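You operate a simulated robot arm through the tools that you are given. There is no shell and no other tool.

Carry out the task below with a simulated robot arm. There is one attempt and no reset: what you move stays moved.

## Task
Strap the boarded pallet to the pull on its card, yellow and white corners under the strap.
Fine: yellow corner on the cup side, both corners on before you tension, strap end in the buckle slot. Set down upright: what you pick out.

The check looks at the end state, three seconds after you hand in, the way a careful person would. Anything else that was tipped, shoved, dropped, spilled or broken makes it a failure.

## Robot
A 6-joint arm with a two-finger gripper, fixed in place. Base frame: the origin is at the foot of the arm, x ahead of it, y to its left, z up; the work surface is at about z = 0.636. Lengths are in m, angles in rad, forces in N, time in s.
It reaches about 1.298 m from its shoulder. Its first joint turns from -2.601 to 2.601 rad. Payload 1.57 kg.
The tool frame sits at the grasp point between the pads (the TCP): z along the fingers, y along the line on which they close. The tips reach 0.021 m beyond it. The gripper opens to 0.07 m. The gripper's body begins 0.05 m behind the TCP.
Orientation is that of the tool frame in the base frame, as a unit quaternion [x, y, z, w]. With the fingers straight down and closing along the base's y, the tool's x points along the base's -x, its y along +y and its z along -z.

## Interface
- The arm moves only by the tool step_arm. Its argument "moves" is a list of rows, each a list of 7 numbers: the gripper command, from -1 (fully open) to 1 (shut), values between in proportion, then the shift along the base's x, y, z in m, then the turn, a rotation vector about the base's x, y, z in rad. In form: [[gripper, dx, dy, dz, rx, ry, rz], ...]. A call has 1 to 20 rows; each row shifts and turns the commanded pose from where the row before left it. Each row takes 0.2 s and may step no farther than 0.05 m and 0.15 rad from the row before; otherwise, or with a gripper value out of range, the whole call is refused. Where a pose cannot be reached the arm comes as near as it can. A force on the tool above 60 N (or 10 N above the force at the start of the call, whichever is more), or a blocked arm, ends the call early, and 0.2 s more pass. The fingers move at their own pace and stop on an object; they squeeze with about 30 N. The grip force told is the motor's: it shows also when the fingers shut on nothing. Time passes only in rows, and 0.2 s behind the last, so rows that do not move let the fingers close. It gives the time, the measured TCP pose, the force on the tool (base axes), the opening and the grip force at its end, in the units of the frame above (readings bear some noise), with the torque about the TCP (base axes, N m) and any sound that the robot's microphone picked up, and new pictures: "views" is both (left out), scene, wrist or none.
- Cameras (640 x 400 px; columns grow to the right, rows downward): "scene" is fixed at [0.3999, 0.4985, 1.3461]; the picture's right is [0.51, -0.86, 0.00], its down [-0.60, -0.36, -0.72] and it looks along [0.62, 0.36, -0.70] (base axes); focal length 326 px, centre (320, 200). "wrist" rides on the gripper at [0.079, 0.004, -0.081] in the tool frame; the picture's right is [-0.05, 1.00, 0.00], its down [-0.67, -0.04, -0.75] and it looks along [-0.74, -0.04, 0.67] (tool axes); focal length 256 px, centre (320, 200). There is no depth. A picture from a camera that has moved, and an enlarged one, comes with that camera's place and axes in the base frame and with its lens.
- move_column(by): slides the trunk up (or, below 0, down) by that many m; the arm rides with it, the base frame stays. It gives what a move gives, with no picture.
- zoom(camera, box): a new picture of the part [left, top, right, bottom] of that camera's present view, enlarged. The clock stands still meanwhile.
- close_job(): hands the job in; it is judged then, once.

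Places have to be worked out from the pictures, the camera data and where the tool is seen. Open the gripper and draw the arm clear of the work before you hand the job in, unless the task says otherwise.

The tools are called after ">>>" as name(argument=value, ...) on one line, values as JSON. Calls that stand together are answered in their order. step_arm: Moves the arm, as the interface text tells. Its arguments: {"type":"object","properties":{"moves":{"type":"array","items":{"type":"array","items":{"type":"number"}}},"views":{"type":"string","enum":["both","scene","wrist","none"]}},"required":["moves"]} The other tools are called the same way: move_column (by) slides the trunk up or down; zoom (camera, box) takes an enlarged picture of a part of a camera's view; close_job () hands the job in.

At the start:

```text
t: 0.0
tool_pos: [0.758, 0.5483, 1.0701]
orientation: [0.0, 1.0, 0.0, 0.0]
wrist_force: [-0.6, 0.1, 0.3]
torque: [0.01, -0.02, -0.01]
gripper_width: 0.0698
grip_force: 0.1
trunk travel left (down, up): [-0.752, 0.218]
```

scene: 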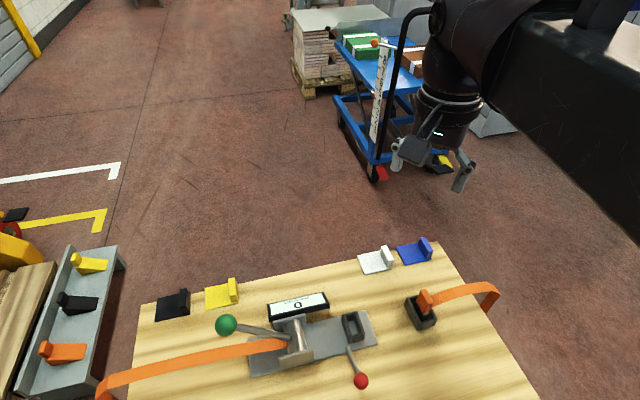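
wrist: 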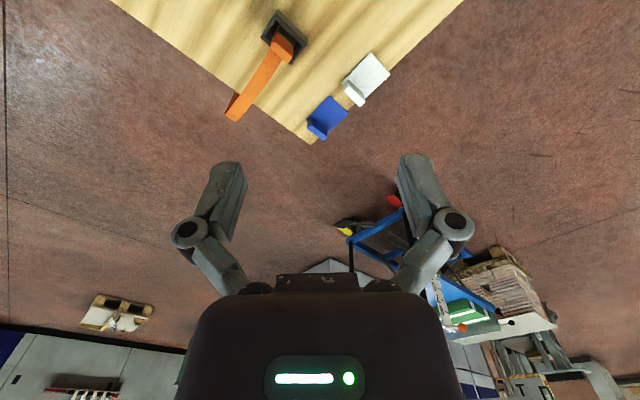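

The scene picture shows a bench with a strap tool (ratchet with green and red levers), a strap end in a dark holder, corner pieces in several colours, and pallets on a cart in the back. I'll zoom in on several parts before moving.

>>> zoom(camera="scene", box=[230, 270, 390, 400])

>>> zoom(camera="scene", box=[340, 220, 520, 340])

>>> zoom(camera="scene", box=[0, 200, 260, 400])

>>> zoom(camera="scene", box=[280, 0, 520, 200])

```text
3.08 times, centred on (310, 335) of scene
camera zoom: at [0.3999, 0.4985, 1.3461], right [0.51, -0.86, 0.0], down [-0.6, -0.36, -0.72], along [0.62, 0.36, -0.7], focal length 1003 px, centre (351, -215)
```

zoom: 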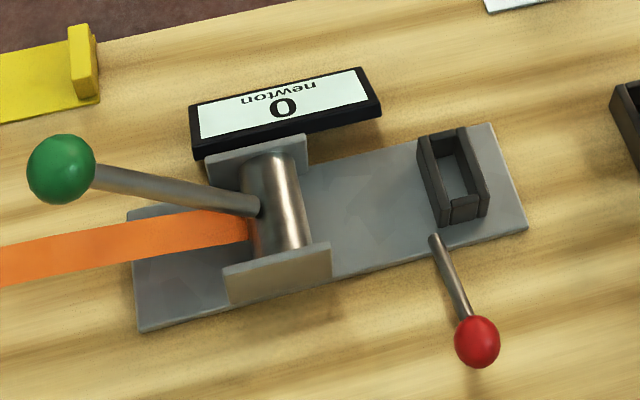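

```text
3.33 times, centred on (430, 280) of scene
camera zoom: at [0.3999, 0.4985, 1.3461], right [0.51, -0.86, 0.0], down [-0.6, -0.36, -0.72], along [0.62, 0.36, -0.7], focal length 1087 px, centre (-47, -67)
```

zoom: 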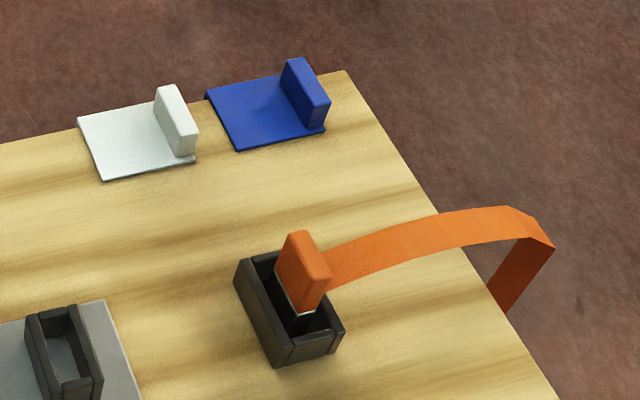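

```text
2.00 times, centred on (130, 300) of scene
camera zoom: at [0.3999, 0.4985, 1.3461], right [0.51, -0.86, 0.0], down [-0.6, -0.36, -0.72], along [0.62, 0.36, -0.7], focal length 652 px, centre (700, 0)
```

zoom: 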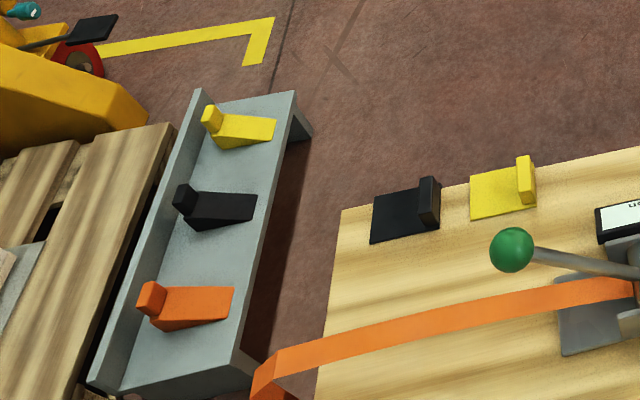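

```text
2.00 times, centred on (400, 100) of scene
camera zoom: at [0.3999, 0.4985, 1.3461], right [0.51, -0.86, 0.0], down [-0.6, -0.36, -0.72], along [0.62, 0.36, -0.7], focal length 652 px, centre (160, 400)
```

zoom: 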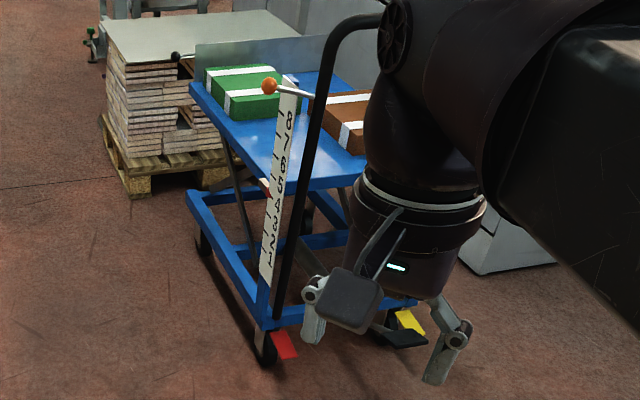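

The bench looks like a rotated box with strap both ends hanging over its left and right ends. I need to find the card and the other pallets, so I zoom the wrist view and the bench's hidden areas.

>>> zoom(camera="wrist", box=[100, 0, 480, 160])

>>> zoom(camera="wrist", box=[0, 260, 200, 400])

>>> zoom(camera="wrist", box=[320, 180, 640, 400])

>>> zoom(camera="scene", box=[0, 0, 200, 130])

>>> zoom(camera="scene", box=[0, 190, 140, 400])

```text
1.68 times, centred on (290, 80) of wrist
camera zoom: at [0.6775, 0.5522, 1.1532], right [0.05, 1.0, 0.0], down [0.67, -0.04, 0.75], along [0.74, -0.04, -0.67], focal length 431 px, centre (370, 402)
```

zoom: 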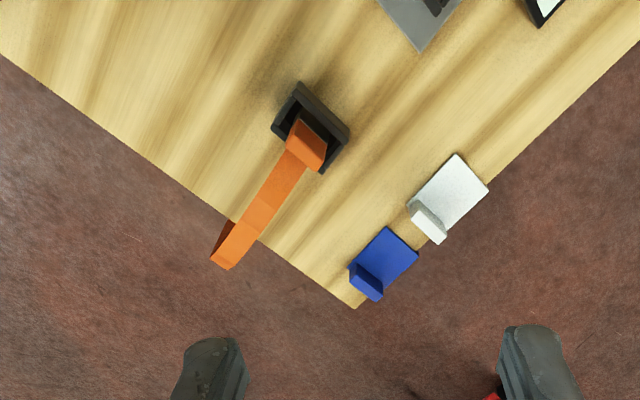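

```text
2.86 times, centred on (100, 330) of wrist
camera zoom: at [0.6775, 0.5522, 1.1532], right [0.05, 1.0, 0.0], down [0.67, -0.04, 0.75], along [0.74, -0.04, -0.67], focal length 731 px, centre (949, -171)
```

zoom: 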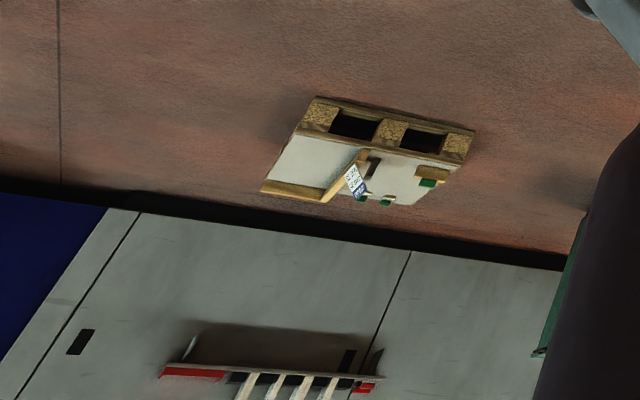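

```text
1.82 times, centred on (480, 290) of wrist
camera zoom: at [0.6775, 0.5522, 1.1532], right [0.05, 1.0, 0.0], down [0.67, -0.04, 0.75], along [0.74, -0.04, -0.67], focal length 465 px, centre (29, 36)
```

zoom: 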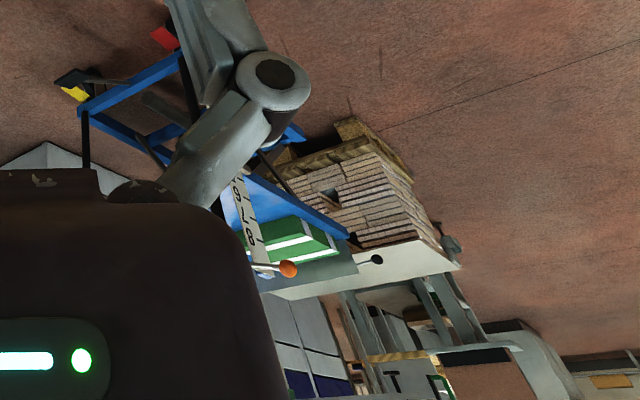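

```text
3.08 times, centred on (100, 65) of scene
camera zoom: at [0.3999, 0.4985, 1.3461], right [0.51, -0.86, 0.0], down [-0.6, -0.36, -0.72], along [0.62, 0.36, -0.7], focal length 1003 px, centre (997, 615)
```

zoom: 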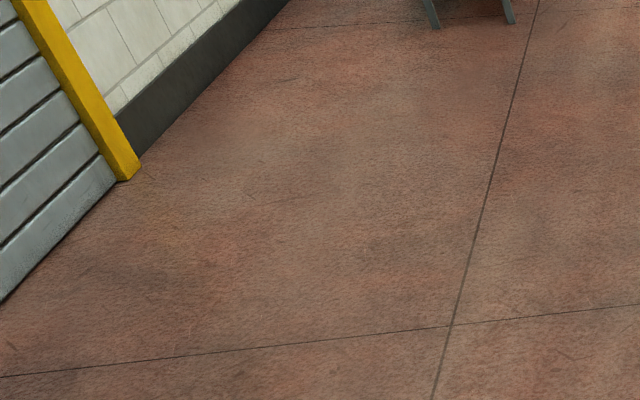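

```text
1.90 times, centred on (70, 295) of scene
camera zoom: at [0.3999, 0.4985, 1.3461], right [0.51, -0.86, 0.0], down [-0.6, -0.36, -0.72], along [0.62, 0.36, -0.7], focal length 621 px, centre (796, 19)
```

zoom: 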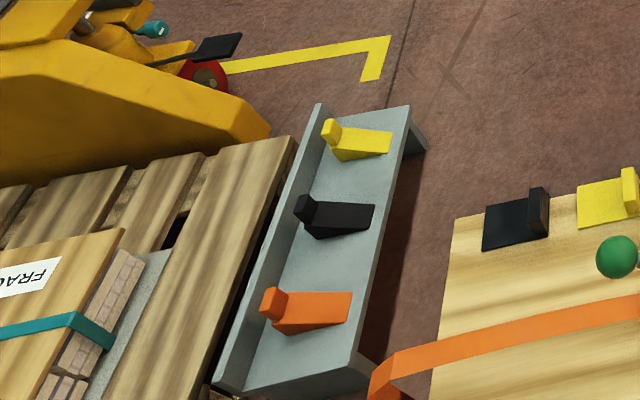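

To the left is another pallet with boxes and a teal strap; the bench's front sides are not visible. I rotate the tool about the vertical in place, high above the bench, to look to the left with the wrist camera.

>>> step_arm(moves=[[-1, 0, 0, 0.02, 0, 0, 0.15], [-1, 0, 0, 0.02, 0, 0, 0.15], [-1, 0, 0, 0.02, 0, 0, 0.15], [-1, 0, 0, 0.02, 0, 0, 0.15], [-1, 0, 0, 0.02, 0, 0, 0.15], [-1, 0, 0, 0, 0, 0, 0.15], [-1, 0, 0, 0, 0, 0, 0.15], [-1, 0, 0, 0, 0, 0, 0.15]])

```text
t: 1.8
tool_pos: [0.7559, 0.5473, 1.071]
orientation: [-0.566, 0.825, 0.0, 0.0]
wrist_force: [0.0, 0.2, -0.1]
torque: [0.02, 0.04, -0.02]
gripper_width: 0.07
grip_force: 0.1
out of reach, approached as far as the arm can: row 1, 2, 3, 4, 5
trunk travel left (down, up): [-0.752, 0.218]
camera wrist: at [0.7244, 0.476, 1.1531], right [-0.91, 0.41, 0.0], down [0.27, 0.61, 0.74], along [0.3, 0.68, -0.67], focal length 256 px, centre (320, 200)
```

scene: 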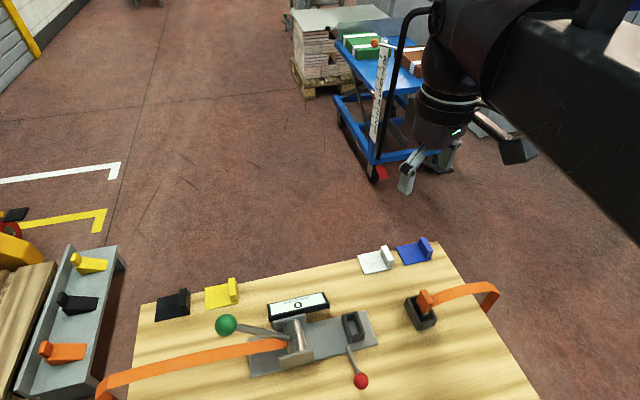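
wrist: 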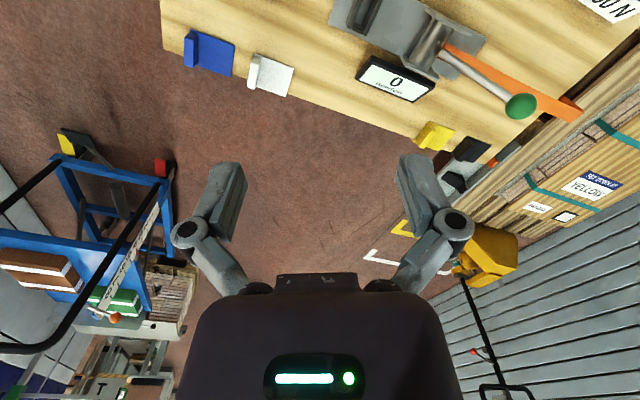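

Cards are now visible: one on the bench near the top-right reads "..0 N" and one on the neighbour pallet reads "YELLOW". I zoom in on them.

>>> zoom(camera="wrist", box=[480, 80, 640, 240])

>>> zoom(camera="wrist", box=[540, 0, 640, 60])

>>> zoom(camera="wrist", box=[320, 0, 560, 160])

>>> zoom(camera="wrist", box=[0, 120, 200, 400])

```text
2.50 times, centred on (560, 160) of wrist
camera zoom: at [0.7244, 0.476, 1.1531], right [-0.91, 0.41, 0.0], down [0.27, 0.61, 0.74], along [0.3, 0.68, -0.67], focal length 640 px, centre (-280, 300)
```

zoom: 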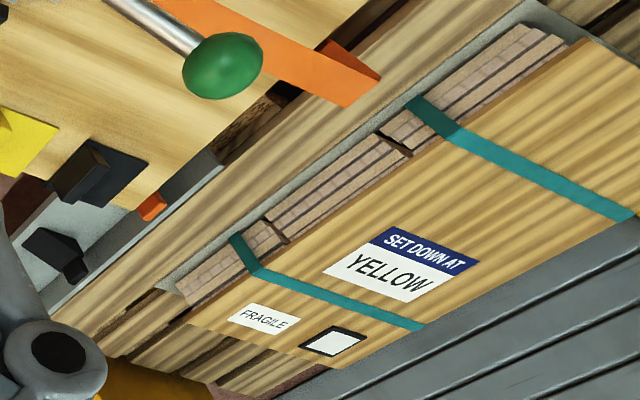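

```text
6.40 times, centred on (590, 30) of wrist
camera zoom: at [0.7244, 0.476, 1.1531], right [-0.91, 0.41, 0.0], down [0.27, 0.61, 0.74], along [0.3, 0.68, -0.67], focal length 1638 px, centre (-1408, 1288)
```

zoom: 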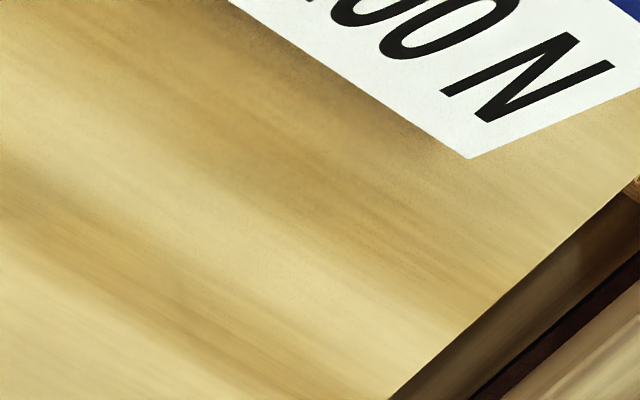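

```text
2.50 times, centred on (440, 80) of wrist
camera zoom: at [0.7244, 0.476, 1.1531], right [-0.91, 0.41, 0.0], down [0.27, 0.61, 0.74], along [0.3, 0.68, -0.67], focal length 640 px, centre (20, 500)
```

zoom: 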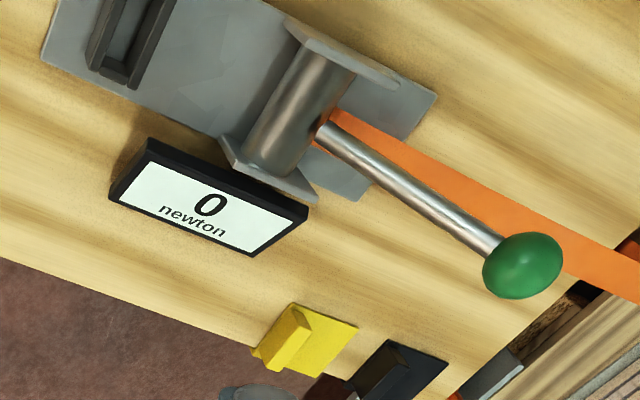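

```text
1.43 times, centred on (100, 260) of wrist
camera zoom: at [0.7244, 0.476, 1.1531], right [-0.91, 0.41, 0.0], down [0.27, 0.61, 0.74], along [0.3, 0.68, -0.67], focal length 366 px, centre (634, 114)
```

zoom: 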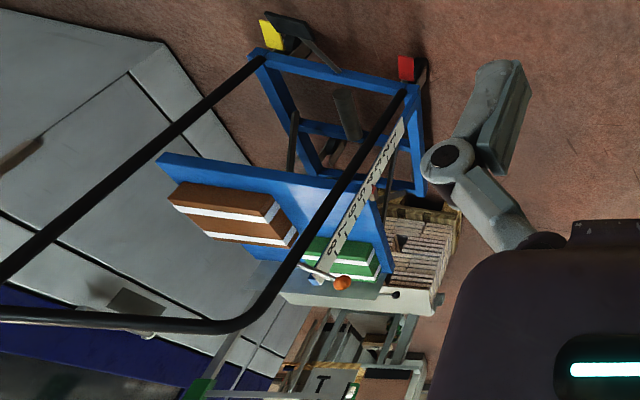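

The bench itself is the boarded pallet, with a card reading "..00 N" near its left-near corner around (0.33, 0.76). I turn further and draw back so the wrist camera can read it.

>>> step_arm(moves=[[-1, 0, 0, 0, 0, 0, 0.15], [-1, 0, 0, 0, 0, 0, 0.15], [-1, 0, 0, 0, 0, 0, 0.15], [-1, 0, 0, 0, 0, 0, 0.15], [-1, 0, 0, 0, 0, 0, 0.15], [-1, 0, 0, 0, 0, 0, 0.15]])

```text
t: 3.2
tool_pos: [0.7572, 0.548, 1.0724]
orientation: [0.868, -0.497, -0.001, -0.001]
wrist_force: [0.1, 0.5, 0.2]
torque: [0.01, 0.03, 0.01]
gripper_width: 0.0698
grip_force: 0.0
trunk travel left (down, up): [-0.752, 0.218]
camera wrist: at [0.7933, 0.4771, 1.1532], right [-0.89, -0.46, 0.0], down [-0.31, 0.59, 0.74], along [-0.34, 0.66, -0.67], focal length 256 px, centre (320, 200)
```

scene: 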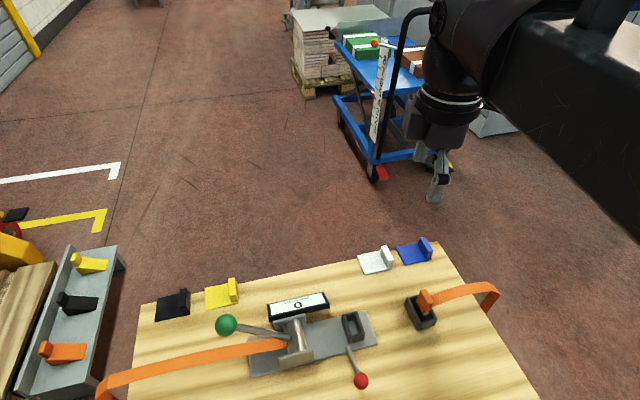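
wrist: 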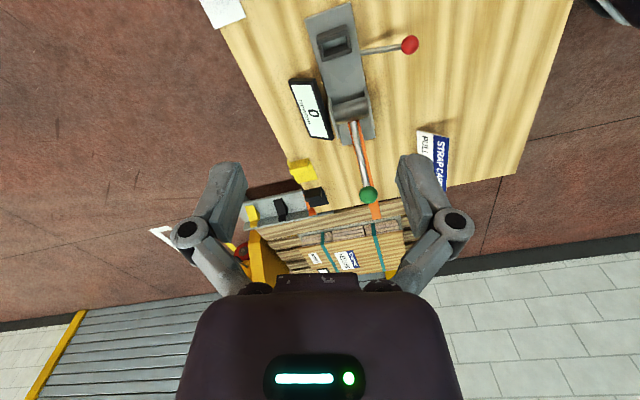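

The card "STRAP CARD – PULL ..." is partly hidden behind a finger. I zoom and then turn further to bring the card into clear view.

>>> zoom(camera="wrist", box=[390, 110, 470, 200])

>>> step_arm(moves=[[-1, -0.03, -0.02, 0, 0, 0, 0.15], [-1, -0.03, -0.02, 0, 0, 0, 0.15], [-1, -0.03, -0.02, 0, 0, 0, 0.15]])

```text
4.44 times, centred on (430, 155) of wrist
camera zoom: at [0.7933, 0.4771, 1.1532], right [-0.89, -0.46, 0.0], down [-0.31, 0.59, 0.74], along [-0.34, 0.66, -0.67], focal length 1138 px, centre (-169, 400)
```

zoom: 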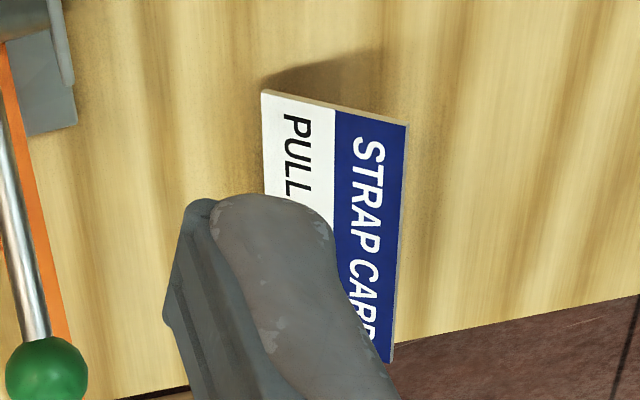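

```text
t: 4.0
tool_pos: [0.6674, 0.4882, 1.0714]
orientation: [0.957, -0.291, 0.001, -0.001]
wrist_force: [0.0, 0.1, 0.8]
torque: [0.01, -0.02, 0.0]
gripper_width: 0.0697
grip_force: 0.1
trunk travel left (down, up): [-0.752, 0.218]
camera wrist: at [0.7302, 0.4397, 1.1537], right [-0.6, -0.8, 0.0], down [-0.53, 0.4, 0.74], along [-0.6, 0.45, -0.67], focal length 256 px, centre (320, 200)
```

scene: 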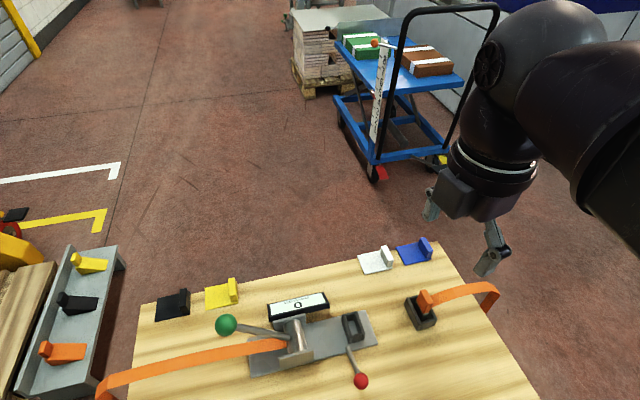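
wrist: 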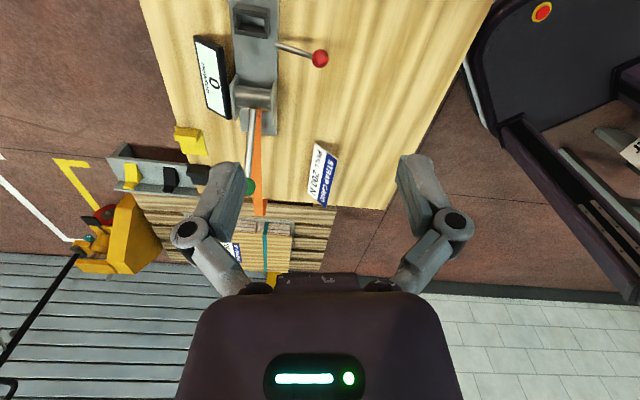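

The card is now in full view between the fingers; I zoom to read the pull and look at other objects, including the dark case on the right.

>>> zoom(camera="wrist", box=[290, 130, 360, 220])

>>> zoom(camera="wrist", box=[420, 0, 640, 200])

>>> zoom(camera="wrist", box=[100, 0, 360, 220])

```text
4.44 times, centred on (325, 175) of wrist
camera zoom: at [0.7302, 0.4397, 1.1537], right [-0.6, -0.8, 0.0], down [-0.53, 0.4, 0.74], along [-0.6, 0.45, -0.67], focal length 1138 px, centre (298, 311)
```

zoom: 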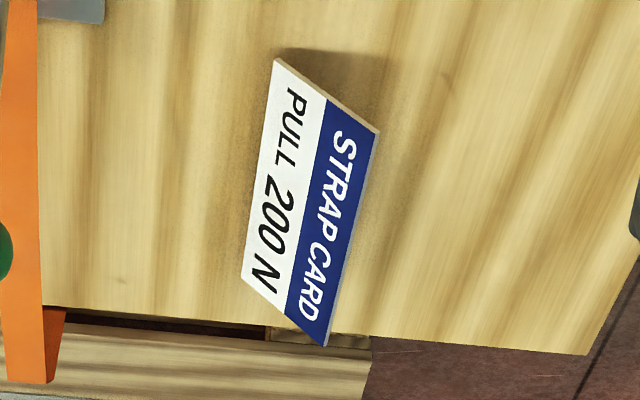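

```text
2.00 times, centred on (530, 100) of wrist
camera zoom: at [0.7302, 0.4397, 1.1537], right [-0.6, -0.8, 0.0], down [-0.53, 0.4, 0.74], along [-0.6, 0.45, -0.67], focal length 512 px, centre (-100, 400)
```

zoom: 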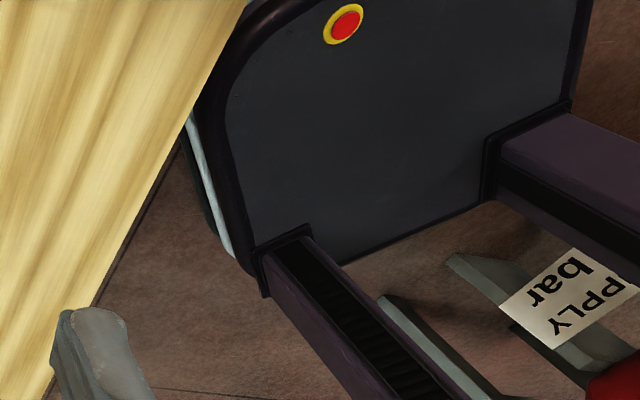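

```text
1.82 times, centred on (230, 110) of wrist
camera zoom: at [0.7302, 0.4397, 1.1537], right [-0.6, -0.8, 0.0], down [-0.53, 0.4, 0.74], along [-0.6, 0.45, -0.67], focal length 465 px, centre (484, 364)
```

zoom: 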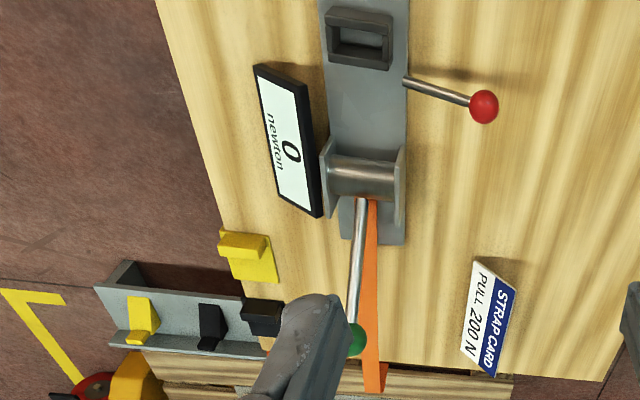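

The card reads PULL 200 N on this boarded pallet. The dark open box holding the strap end is the cup at the right end. I now move above the left end to inspect how the strap passes over it and see the corners closer.

>>> step_arm(moves=[[-1, -0.024, 0.037, -0.01, 0, 0, 0], [-1, -0.024, 0.037, -0.01, 0, 0, 0], [-1, -0.024, 0.037, -0.01, 0, 0, 0], [-1, -0.024, 0.037, -0.01, 0, 0, 0], [-1, -0.024, 0.037, -0.01, 0, 0, 0], [-1, -0.024, 0.037, -0.01, 0, 0, 0], [-1, -0.024, 0.037, -0.01, 0, 0, 0]], views="both")

```text
t: 5.6
tool_pos: [0.4997, 0.7489, 1.0721]
orientation: [0.956, -0.293, 0.001, 0.0]
wrist_force: [0.4, -0.2, 0.0]
torque: [-0.01, -0.02, 0.03]
gripper_width: 0.0701
grip_force: 0.1
out of reach, approached as far as the arm can: row 1, 2, 3, 4, 5, 6, 7
trunk travel left (down, up): [-0.752, 0.218]
camera wrist: at [0.5633, 0.7009, 1.153], right [-0.6, -0.8, 0.0], down [-0.53, 0.4, 0.74], along [-0.59, 0.45, -0.67], focal length 256 px, centre (320, 200)
```

scene: 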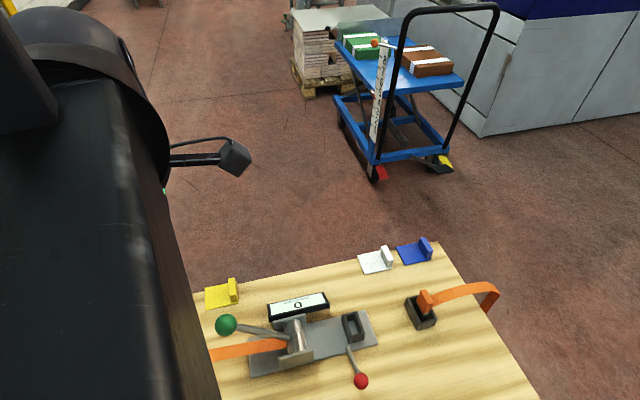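
wrist: 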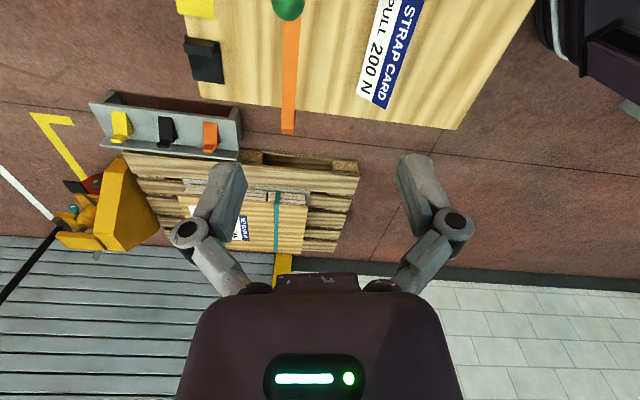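

The reading shows the tool stays at z = 1.072 even though I commanded it lower and higher earlier, so height seems to come from the trunk. I zoom in on the left end of the pallet and the corners here.

>>> zoom(camera="wrist", box=[160, 0, 360, 140])

>>> zoom(camera="wrist", box=[80, 80, 260, 260])

```text
2.86 times, centred on (260, 70) of wrist
camera zoom: at [0.5633, 0.7009, 1.153], right [-0.6, -0.8, 0.0], down [-0.53, 0.4, 0.74], along [-0.59, 0.45, -0.67], focal length 731 px, centre (491, 571)
```

zoom: 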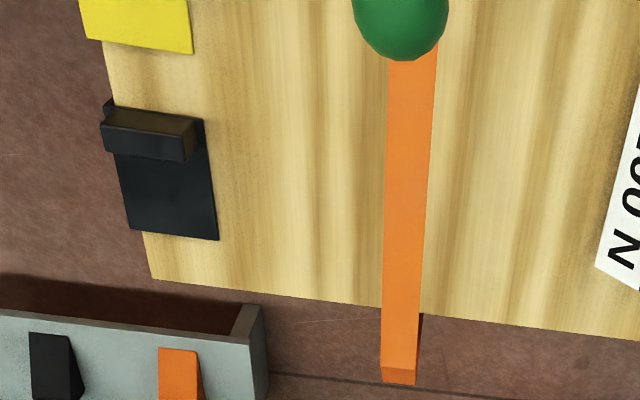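

```text
2.22 times, centred on (170, 170) of wrist
camera zoom: at [0.5633, 0.7009, 1.153], right [-0.6, -0.8, 0.0], down [-0.53, 0.4, 0.74], along [-0.59, 0.45, -0.67], focal length 569 px, centre (653, 267)
```

zoom: 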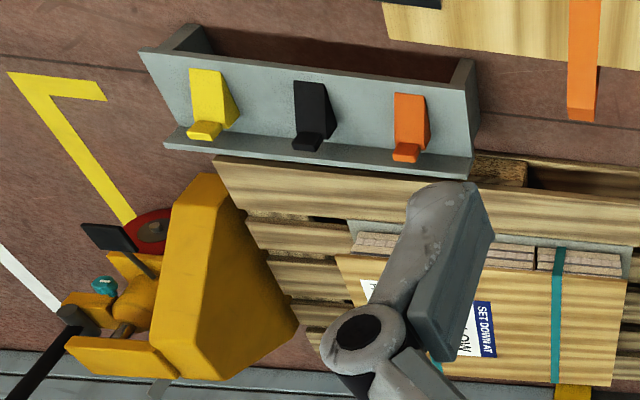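

The corners look like edge angles: a plate on top, a lip hanging over the pallet's far edge, and an upright tab at one end to hold. I test the trunk's effect by lowering it 0.05 m.

>>> move_column(by=-0.05)

>>> step_arm(moves=[[-1, 0, 0, -0.02, 0, 0, 0]], views="none")

```text
t: 6.5
tool_pos: [0.4998, 0.7486, 1.0213]
orientation: [0.956, -0.292, 0.001, 0.0]
wrist_force: [-0.5, -0.7, 1.0]
torque: [0.0, 0.02, 0.0]
gripper_width: 0.0701
grip_force: 0.0
trunk travel left (down, up): [-0.702, 0.268]
```

```text
t: 6.9
tool_pos: [0.4997, 0.7474, 1.0217]
orientation: [0.956, -0.293, 0.001, 0.001]
wrist_force: [0.4, 0.8, -0.2]
torque: [0.0, 0.01, 0.03]
gripper_width: 0.07
grip_force: 0.3
out of reach, approached as far as the arm can: row 1
trunk travel left (down, up): [-0.702, 0.268]
```

Height is set only by the trunk: it dropped 0.05 with the trunk and the arm's own dz has no effect. I check whether the tool can tilt with a small turn up here in free air.

>>> step_arm(moves=[[-1, 0, 0, 0, 0.1, 0, 0]], views="none")

>>> step_arm(moves=[[-1, 0, 0, 0, -0.1, 0, 0]], views="none")

```text
t: 7.3
tool_pos: [0.4996, 0.7486, 1.0218]
orientation: [0.955, -0.292, -0.014, -0.048]
wrist_force: [-0.1, 0.1, 0.8]
torque: [0.0, 0.0, 0.01]
gripper_width: 0.07
grip_force: 0.0
trunk travel left (down, up): [-0.702, 0.268]
```

```text
t: 7.7
tool_pos: [0.5009, 0.7484, 1.0213]
orientation: [0.956, -0.292, 0.0, -0.001]
wrist_force: [-0.3, -0.6, -0.5]
torque: [0.03, -0.01, -0.01]
gripper_width: 0.0701
grip_force: 0.1
trunk travel left (down, up): [-0.702, 0.268]
```

Tilting works, with height from the trunk. I turn back by 1.765 rad to align with the pallet (45°) and move to the near side to look at the ratchet and corners from closer.

>>> step_arm(moves=[[-1, 0, -0.02, 0, 0, 0, -0.147], [-1, 0, -0.02, 0, 0, 0, -0.147], [-1, 0, -0.02, 0, 0, 0, -0.147], [-1, 0, -0.02, 0, 0, 0, -0.147], [-1, 0, -0.02, 0, 0, 0, -0.147], [-1, 0, -0.02, 0, 0, 0, -0.147], [-1, 0, -0.02, 0, 0, 0, -0.147], [-1, 0, -0.02, 0, 0, 0, -0.147], [-1, 0, -0.02, 0, 0, 0, -0.147], [-1, 0, -0.02, 0, 0, 0, -0.147], [-1, 0, -0.02, 0, 0, 0, -0.147], [-1, 0, -0.02, 0, 0, 0, -0.148]], views="both")

```text
t: 10.3
tool_pos: [0.5014, 0.5073, 1.0217]
orientation: [-0.38, 0.925, -0.001, 0.0]
wrist_force: [-0.1, -0.7, 0.1]
torque: [0.04, -0.01, -0.01]
gripper_width: 0.0698
grip_force: 0.1
trunk travel left (down, up): [-0.702, 0.268]
camera wrist: at [0.4424, 0.4544, 1.1033], right [-0.67, 0.75, 0.0], down [0.5, 0.44, 0.75], along [0.56, 0.5, -0.67], focal length 256 px, centre (320, 200)
```

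scene: 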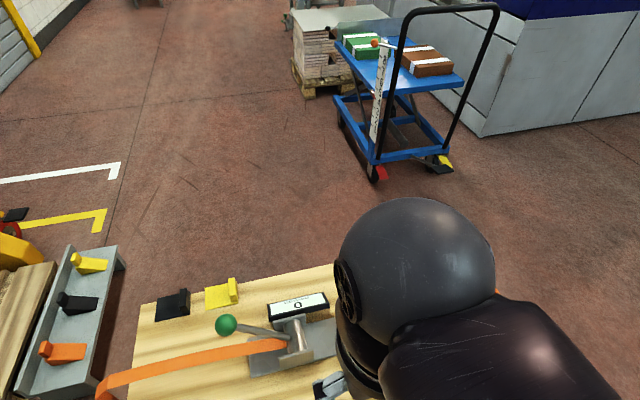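
wrist: 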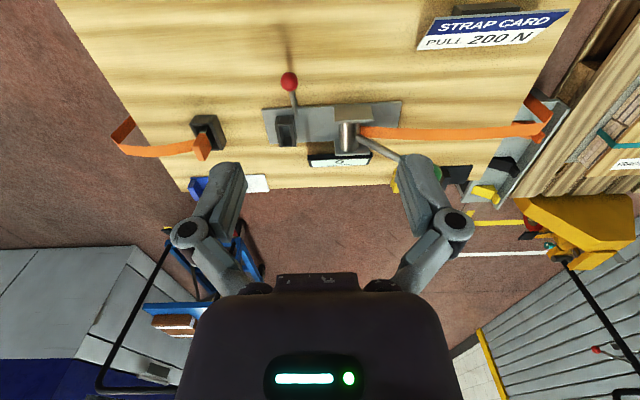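

A full view of the pallet top from the near side. I zoom in on the ratchet, buckle, cup and both strap ends.

>>> zoom(camera="wrist", box=[240, 60, 440, 190])

>>> zoom(camera="wrist", box=[90, 90, 290, 220])

>>> zoom(camera="wrist", box=[400, 60, 600, 220])

```text
3.08 times, centred on (340, 125) of wrist
camera zoom: at [0.4424, 0.4544, 1.1033], right [-0.67, 0.75, 0.0], down [0.5, 0.44, 0.75], along [0.56, 0.5, -0.67], focal length 788 px, centre (258, 431)
```

zoom: 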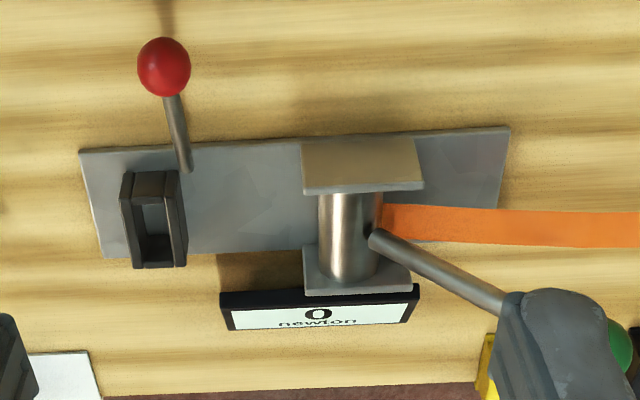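

```text
3.08 times, centred on (190, 155) of wrist
camera zoom: at [0.4424, 0.4544, 1.1033], right [-0.67, 0.75, 0.0], down [0.5, 0.44, 0.75], along [0.56, 0.5, -0.67], focal length 788 px, centre (720, 338)
```

zoom: 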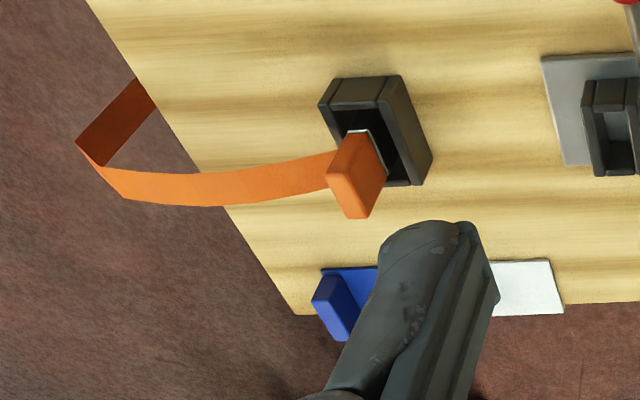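

```text
2.50 times, centred on (500, 140) of wrist
camera zoom: at [0.4424, 0.4544, 1.1033], right [-0.67, 0.75, 0.0], down [0.5, 0.44, 0.75], along [0.56, 0.5, -0.67], focal length 640 px, centre (-130, 350)
```

zoom: 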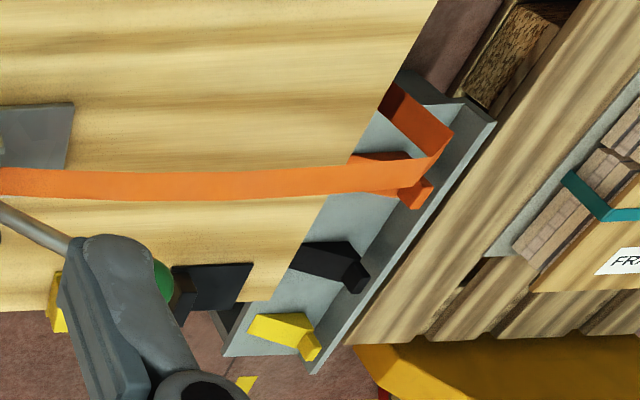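

The strap arches loosely over both ends, the cup holds the upright strap end, and the green lever ball is about 0.17 m above the board. I now move over the yellow corner (about (0.65, 0.88)) for a closer look.

>>> step_arm(moves=[[-1, 0.0163, 0.041, 0, 0, 0, 0], [-1, 0.0163, 0.041, 0, 0, 0, 0], [-1, 0.0163, 0.041, 0, 0, 0, 0], [-1, 0.0163, 0.041, 0, 0, 0, 0], [-1, 0.0163, 0.041, 0, 0, 0, 0], [-1, 0.0163, 0.041, 0, 0, 0, 0], [-1, 0.0163, 0.041, 0, 0, 0, 0], [-1, 0.0163, 0.041, 0, 0, 0, 0], [-1, 0.0163, 0.041, 0, 0, 0, 0]], views="both")

>>> move_column(by=-0.15)

>>> zoom(camera="wrist", box=[0, 0, 640, 400])

```text
t: 12.3
tool_pos: [0.6499, 0.8773, 1.0216]
orientation: [-0.382, 0.924, -0.001, 0.001]
wrist_force: [0.7, 0.6, -0.1]
torque: [0.01, 0.02, -0.01]
gripper_width: 0.0702
grip_force: 0.1
trunk travel left (down, up): [-0.702, 0.268]
camera wrist: at [0.5899, 0.8245, 1.1026], right [-0.67, 0.74, 0.0], down [0.5, 0.45, 0.74], along [0.55, 0.5, -0.67], focal length 256 px, centre (320, 200)
```

scene: 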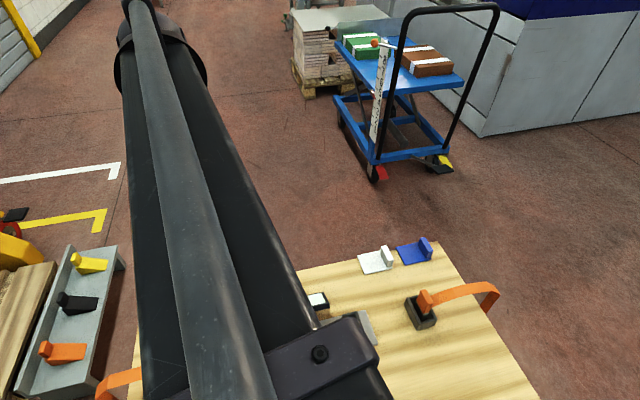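
wrist: 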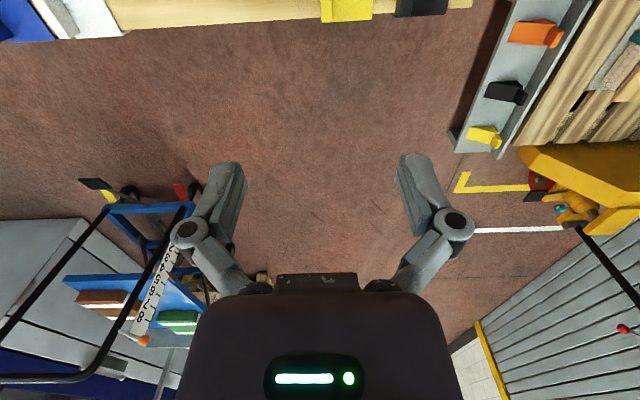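

```text
t: 14.1
tool_pos: [0.649, 0.8764, 0.8721]
orientation: [-0.382, 0.924, 0.0, 0.0]
wrist_force: [-0.6, -0.1, 0.8]
torque: [-0.01, 0.02, 0.02]
gripper_width: 0.07
grip_force: 0.0
trunk travel left (down, up): [-0.552, 0.418]
```

```text
1.00 times, centred on (320, 200) of wrist (not enlarged: the box is as wide or as high as the picture)
camera zoom: at [0.5893, 0.8233, 0.9533], right [-0.67, 0.74, 0.0], down [0.5, 0.45, 0.75], along [0.55, 0.5, -0.67], focal length 256 px, centre (320, 200)
```

zoom: 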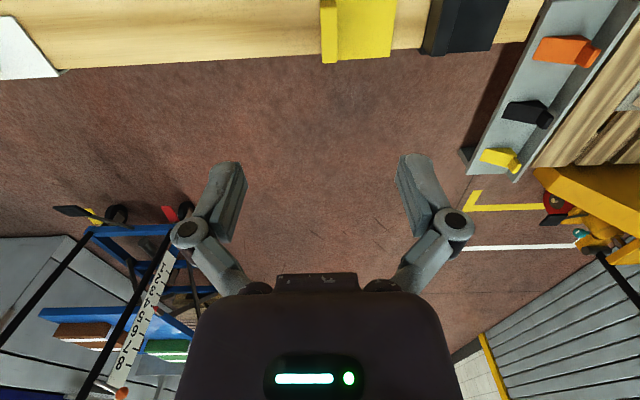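

The yellow corner is at the top of the wrist view, tab on its left end, lip at the board's far edge. I draw back 0.08 m toward the near side to see it whole, and look at the scene view for arm clearance.

>>> step_arm(moves=[[-1, -0.028, -0.028, 0, 0, 0, 0], [-1, -0.028, -0.028, 0, 0, 0, 0]], views="both")

>>> zoom(camera="wrist", box=[240, 20, 480, 170])

```text
t: 14.7
tool_pos: [0.5923, 0.8187, 0.8716]
orientation: [-0.381, 0.925, 0.0, -0.001]
wrist_force: [-0.1, 0.3, 0.3]
torque: [0.03, 0.0, -0.02]
gripper_width: 0.0702
grip_force: 0.0
trunk travel left (down, up): [-0.552, 0.418]
camera wrist: at [0.5329, 0.7657, 0.9535], right [-0.67, 0.74, 0.0], down [0.5, 0.45, 0.75], along [0.55, 0.5, -0.67], focal length 256 px, centre (320, 200)
```

scene: 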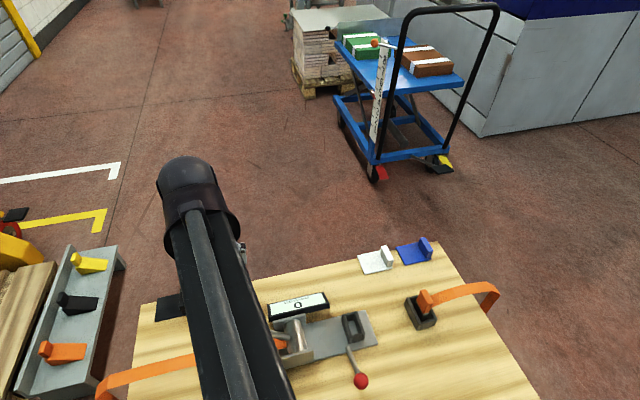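
wrist: 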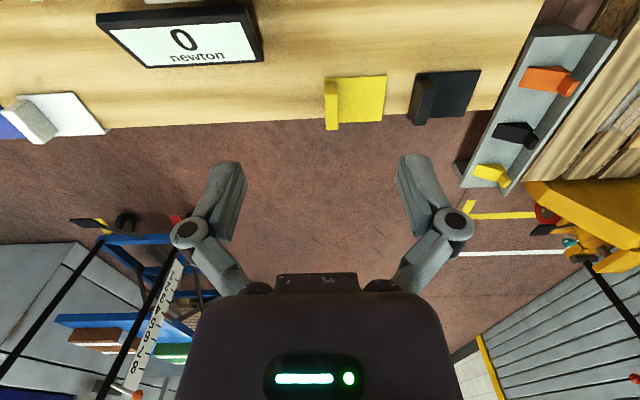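

```text
2.67 times, centred on (360, 95) of wrist
camera zoom: at [0.5329, 0.7657, 0.9535], right [-0.67, 0.74, 0.0], down [0.5, 0.45, 0.75], along [0.55, 0.5, -0.67], focal length 683 px, centre (213, 480)
```

zoom: 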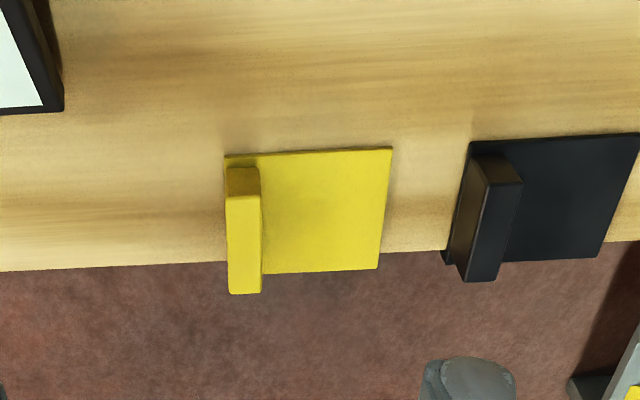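

The yellow tab measures about 0.047×0.014×0.03 m, centred near (0.640, 0.880), top at z≈0.669. My concern is the arm's link passing above the green lever ball (z≈0.805) when I lower; I zoom on the scene camera to gauge the link's height.

>>> zoom(camera="scene", box=[120, 130, 340, 400])

>>> move_column(by=-0.05)

>>> zoom(camera="scene", box=[120, 130, 340, 400])

```text
1.48 times, centred on (230, 265) of scene
camera zoom: at [0.3999, 0.4985, 1.3461], right [0.51, -0.86, 0.0], down [-0.6, -0.36, -0.72], along [0.62, 0.36, -0.7], focal length 483 px, centre (453, 104)
```

zoom: 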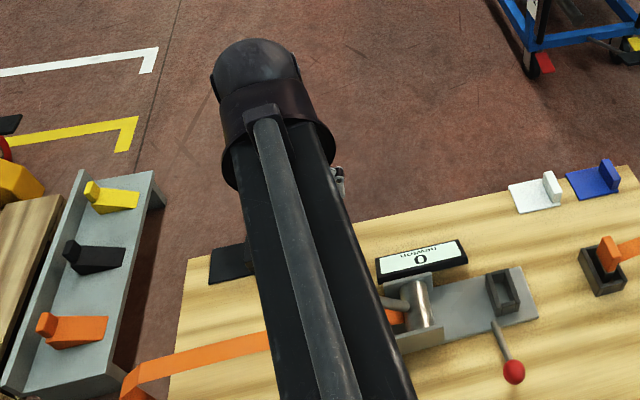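

```text
t: 15.6
tool_pos: [0.5933, 0.8186, 0.8215]
orientation: [-0.382, 0.924, 0.0, 0.0]
wrist_force: [0.4, -0.1, 0.6]
torque: [-0.02, 0.01, 0.01]
gripper_width: 0.0701
grip_force: 0.2
trunk travel left (down, up): [-0.502, 0.468]
```

```text
1.48 times, centred on (230, 265) of scene
camera zoom: at [0.3999, 0.4985, 1.3461], right [0.51, -0.86, 0.0], down [-0.6, -0.36, -0.72], along [0.62, 0.36, -0.7], focal length 483 px, centre (453, 104)
```

zoom: 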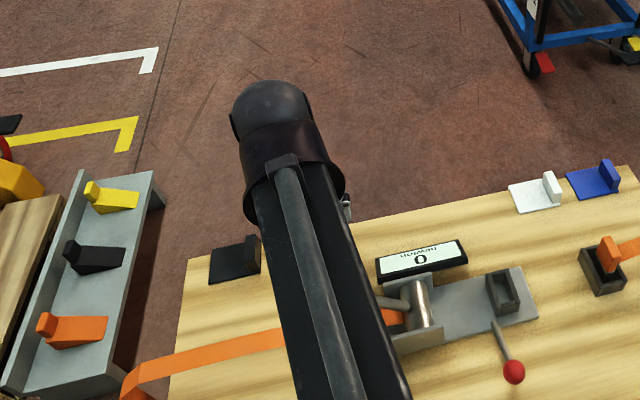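

The wrist joint sits about 0.2 m above the TCP with the link around there, so lowering at the yellow corner would leave only 1–2 cm over the green ball. I'll do the white corner first, where nothing is below the link, and learn the arm's clearance from there.

>>> step_arm(moves=[[-1, 0.0291, -0.0325, 0, 0, 0, 0], [-1, 0.0291, -0.0325, 0, 0, 0, 0], [-1, 0.0291, -0.0325, 0, 0, 0, 0], [-1, 0.0291, -0.0325, 0, 0, 0, 0], [-1, 0.0291, -0.0325, 0, 0, 0, 0], [-1, 0.0291, -0.0325, 0, 0, 0, 0], [-1, 0.0291, -0.0325, 0, 0, 0, 0], [-1, 0.0291, -0.0325, 0, 0, 0, 0]], views="both")

>>> zoom(camera="wrist", box=[220, 20, 420, 150])

>>> zoom(camera="scene", box=[200, 100, 500, 400])

```text
t: 17.4
tool_pos: [0.8287, 0.5611, 0.8221]
orientation: [-0.382, 0.924, 0.0, 0.0]
wrist_force: [0.0, 0.0, -0.5]
torque: [-0.02, 0.01, -0.02]
gripper_width: 0.0702
grip_force: 0.1
trunk travel left (down, up): [-0.502, 0.468]
camera wrist: at [0.7685, 0.5086, 0.9031], right [-0.67, 0.74, 0.0], down [0.5, 0.45, 0.74], along [0.55, 0.5, -0.67], focal length 256 px, centre (320, 200)
```

scene: 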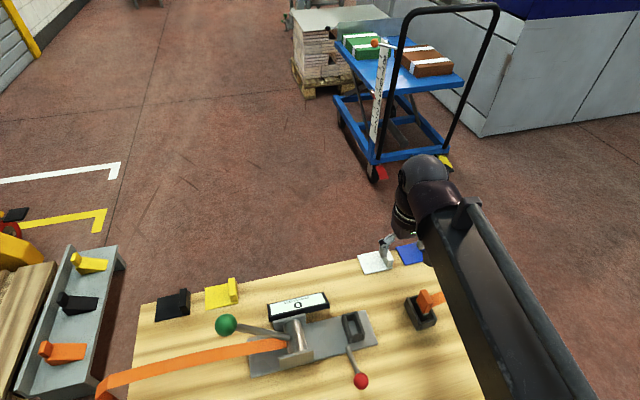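
wrist: 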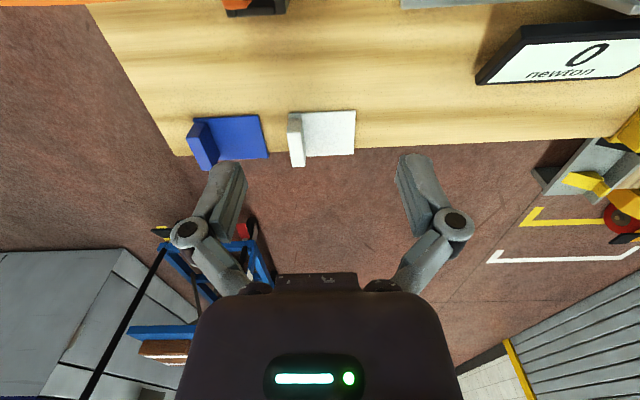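

```text
3.08 times, centred on (320, 85) of wrist
camera zoom: at [0.7685, 0.5086, 0.9031], right [-0.67, 0.74, 0.0], down [0.5, 0.45, 0.74], along [0.55, 0.5, -0.67], focal length 788 px, centre (320, 554)
```

zoom: 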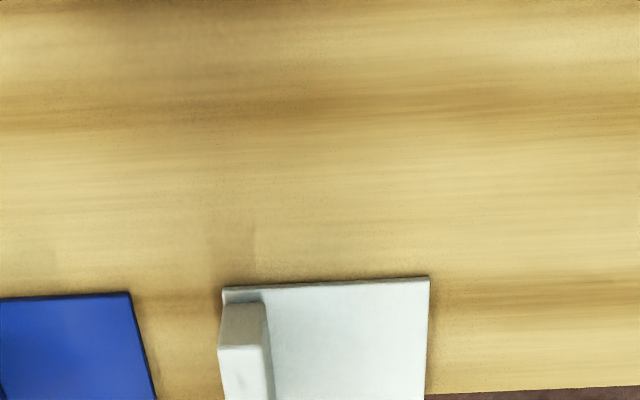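

```text
1.33 times, centred on (350, 250) of scene
camera zoom: at [0.3999, 0.4985, 1.3461], right [0.51, -0.86, 0.0], down [-0.6, -0.36, -0.72], along [0.62, 0.36, -0.7], focal length 435 px, centre (280, 133)
```

zoom: 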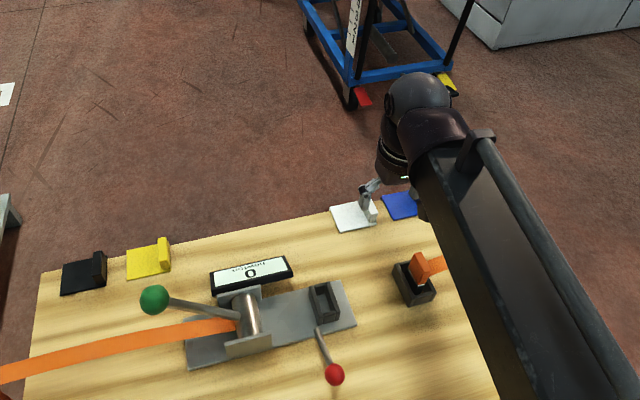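

White tab centre works out at about (0.916, 0.605), top z≈0.67, same build as the yellow. I move above it with the fingers partly closed (blue's plate is close on one side) and check the picture before lowering.

>>> step_arm(moves=[[-0.1, 0.0437, 0.022, 0, 0, 0, 0], [-0.1, 0.0437, 0.022, 0, 0, 0, 0], [-0.1, 0, 0, 0, 0, 0, 0]], views="none")

>>> move_column(by=-0.11)

>>> zoom(camera="wrist", box=[160, 20, 480, 220])

>>> zoom(camera="scene", box=[200, 100, 500, 400])

```text
t: 18.2
tool_pos: [0.9155, 0.6063, 0.8212]
orientation: [-0.383, 0.924, 0.0, 0.0]
wrist_force: [0.4, 0.6, -0.5]
torque: [0.0, -0.01, 0.01]
gripper_width: 0.0384
grip_force: 0.1
trunk travel left (down, up): [-0.502, 0.468]
```

```text
t: 19.6
tool_pos: [0.9153, 0.6044, 0.7111]
orientation: [-0.382, 0.924, -0.001, -0.001]
wrist_force: [-0.5, 0.1, 1.7]
torque: [0.0, -0.01, 0.0]
gripper_width: 0.0384
grip_force: 0.1
trunk travel left (down, up): [-0.392, 0.578]
```

```text
2.00 times, centred on (320, 120) of wrist
camera zoom: at [0.8562, 0.5525, 0.7932], right [-0.67, 0.74, 0.0], down [0.5, 0.45, 0.75], along [0.55, 0.5, -0.67], focal length 512 px, centre (320, 360)
```

zoom: 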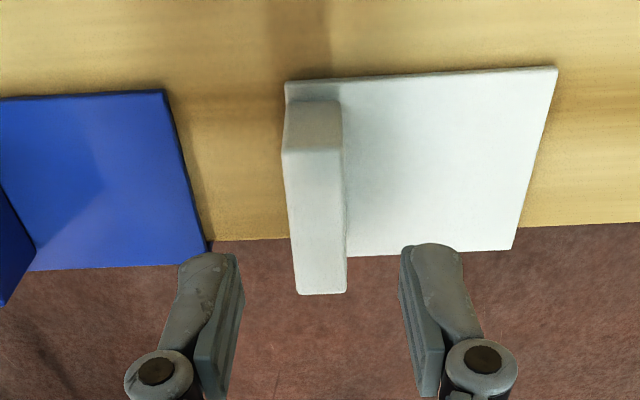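

```text
1.33 times, centred on (350, 250) of scene
camera zoom: at [0.3999, 0.4985, 1.3461], right [0.51, -0.86, 0.0], down [-0.6, -0.36, -0.72], along [0.62, 0.36, -0.7], focal length 435 px, centre (280, 133)
```

zoom: 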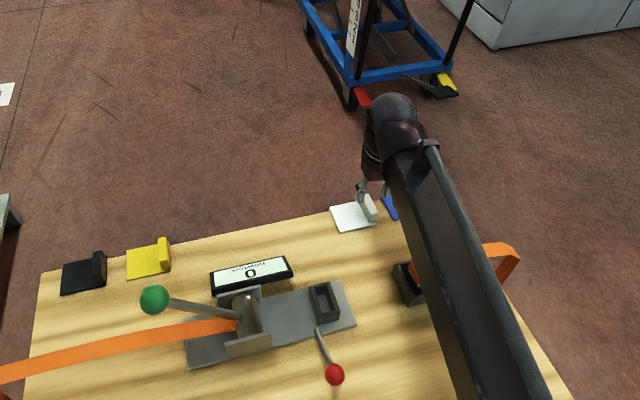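

The tab is centred between the fingers (offset ≈1 mm) at TCP z=0.711. Before lowering I zoom on the link in the scene view to learn its cross-section, which matters later for the yellow corner.

>>> zoom(camera="scene", box=[400, 160, 560, 320])

>>> move_column(by=-0.044)

```text
2.50 times, centred on (480, 240) of scene
camera zoom: at [0.3999, 0.4985, 1.3461], right [0.51, -0.86, 0.0], down [-0.6, -0.36, -0.72], along [0.62, 0.36, -0.7], focal length 815 px, centre (-80, 100)
```

zoom: 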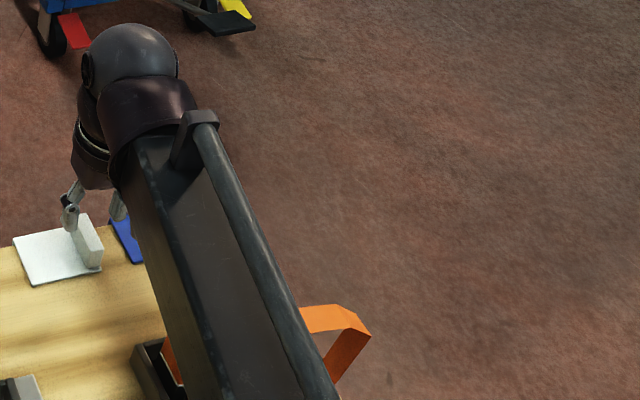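

```text
t: 20.5
tool_pos: [0.9166, 0.6061, 0.6669]
orientation: [-0.382, 0.924, 0.0, 0.0]
wrist_force: [0.1, -0.3, 0.0]
torque: [-0.02, -0.02, -0.02]
gripper_width: 0.0384
grip_force: 0.0
trunk travel left (down, up): [-0.348, 0.622]
```

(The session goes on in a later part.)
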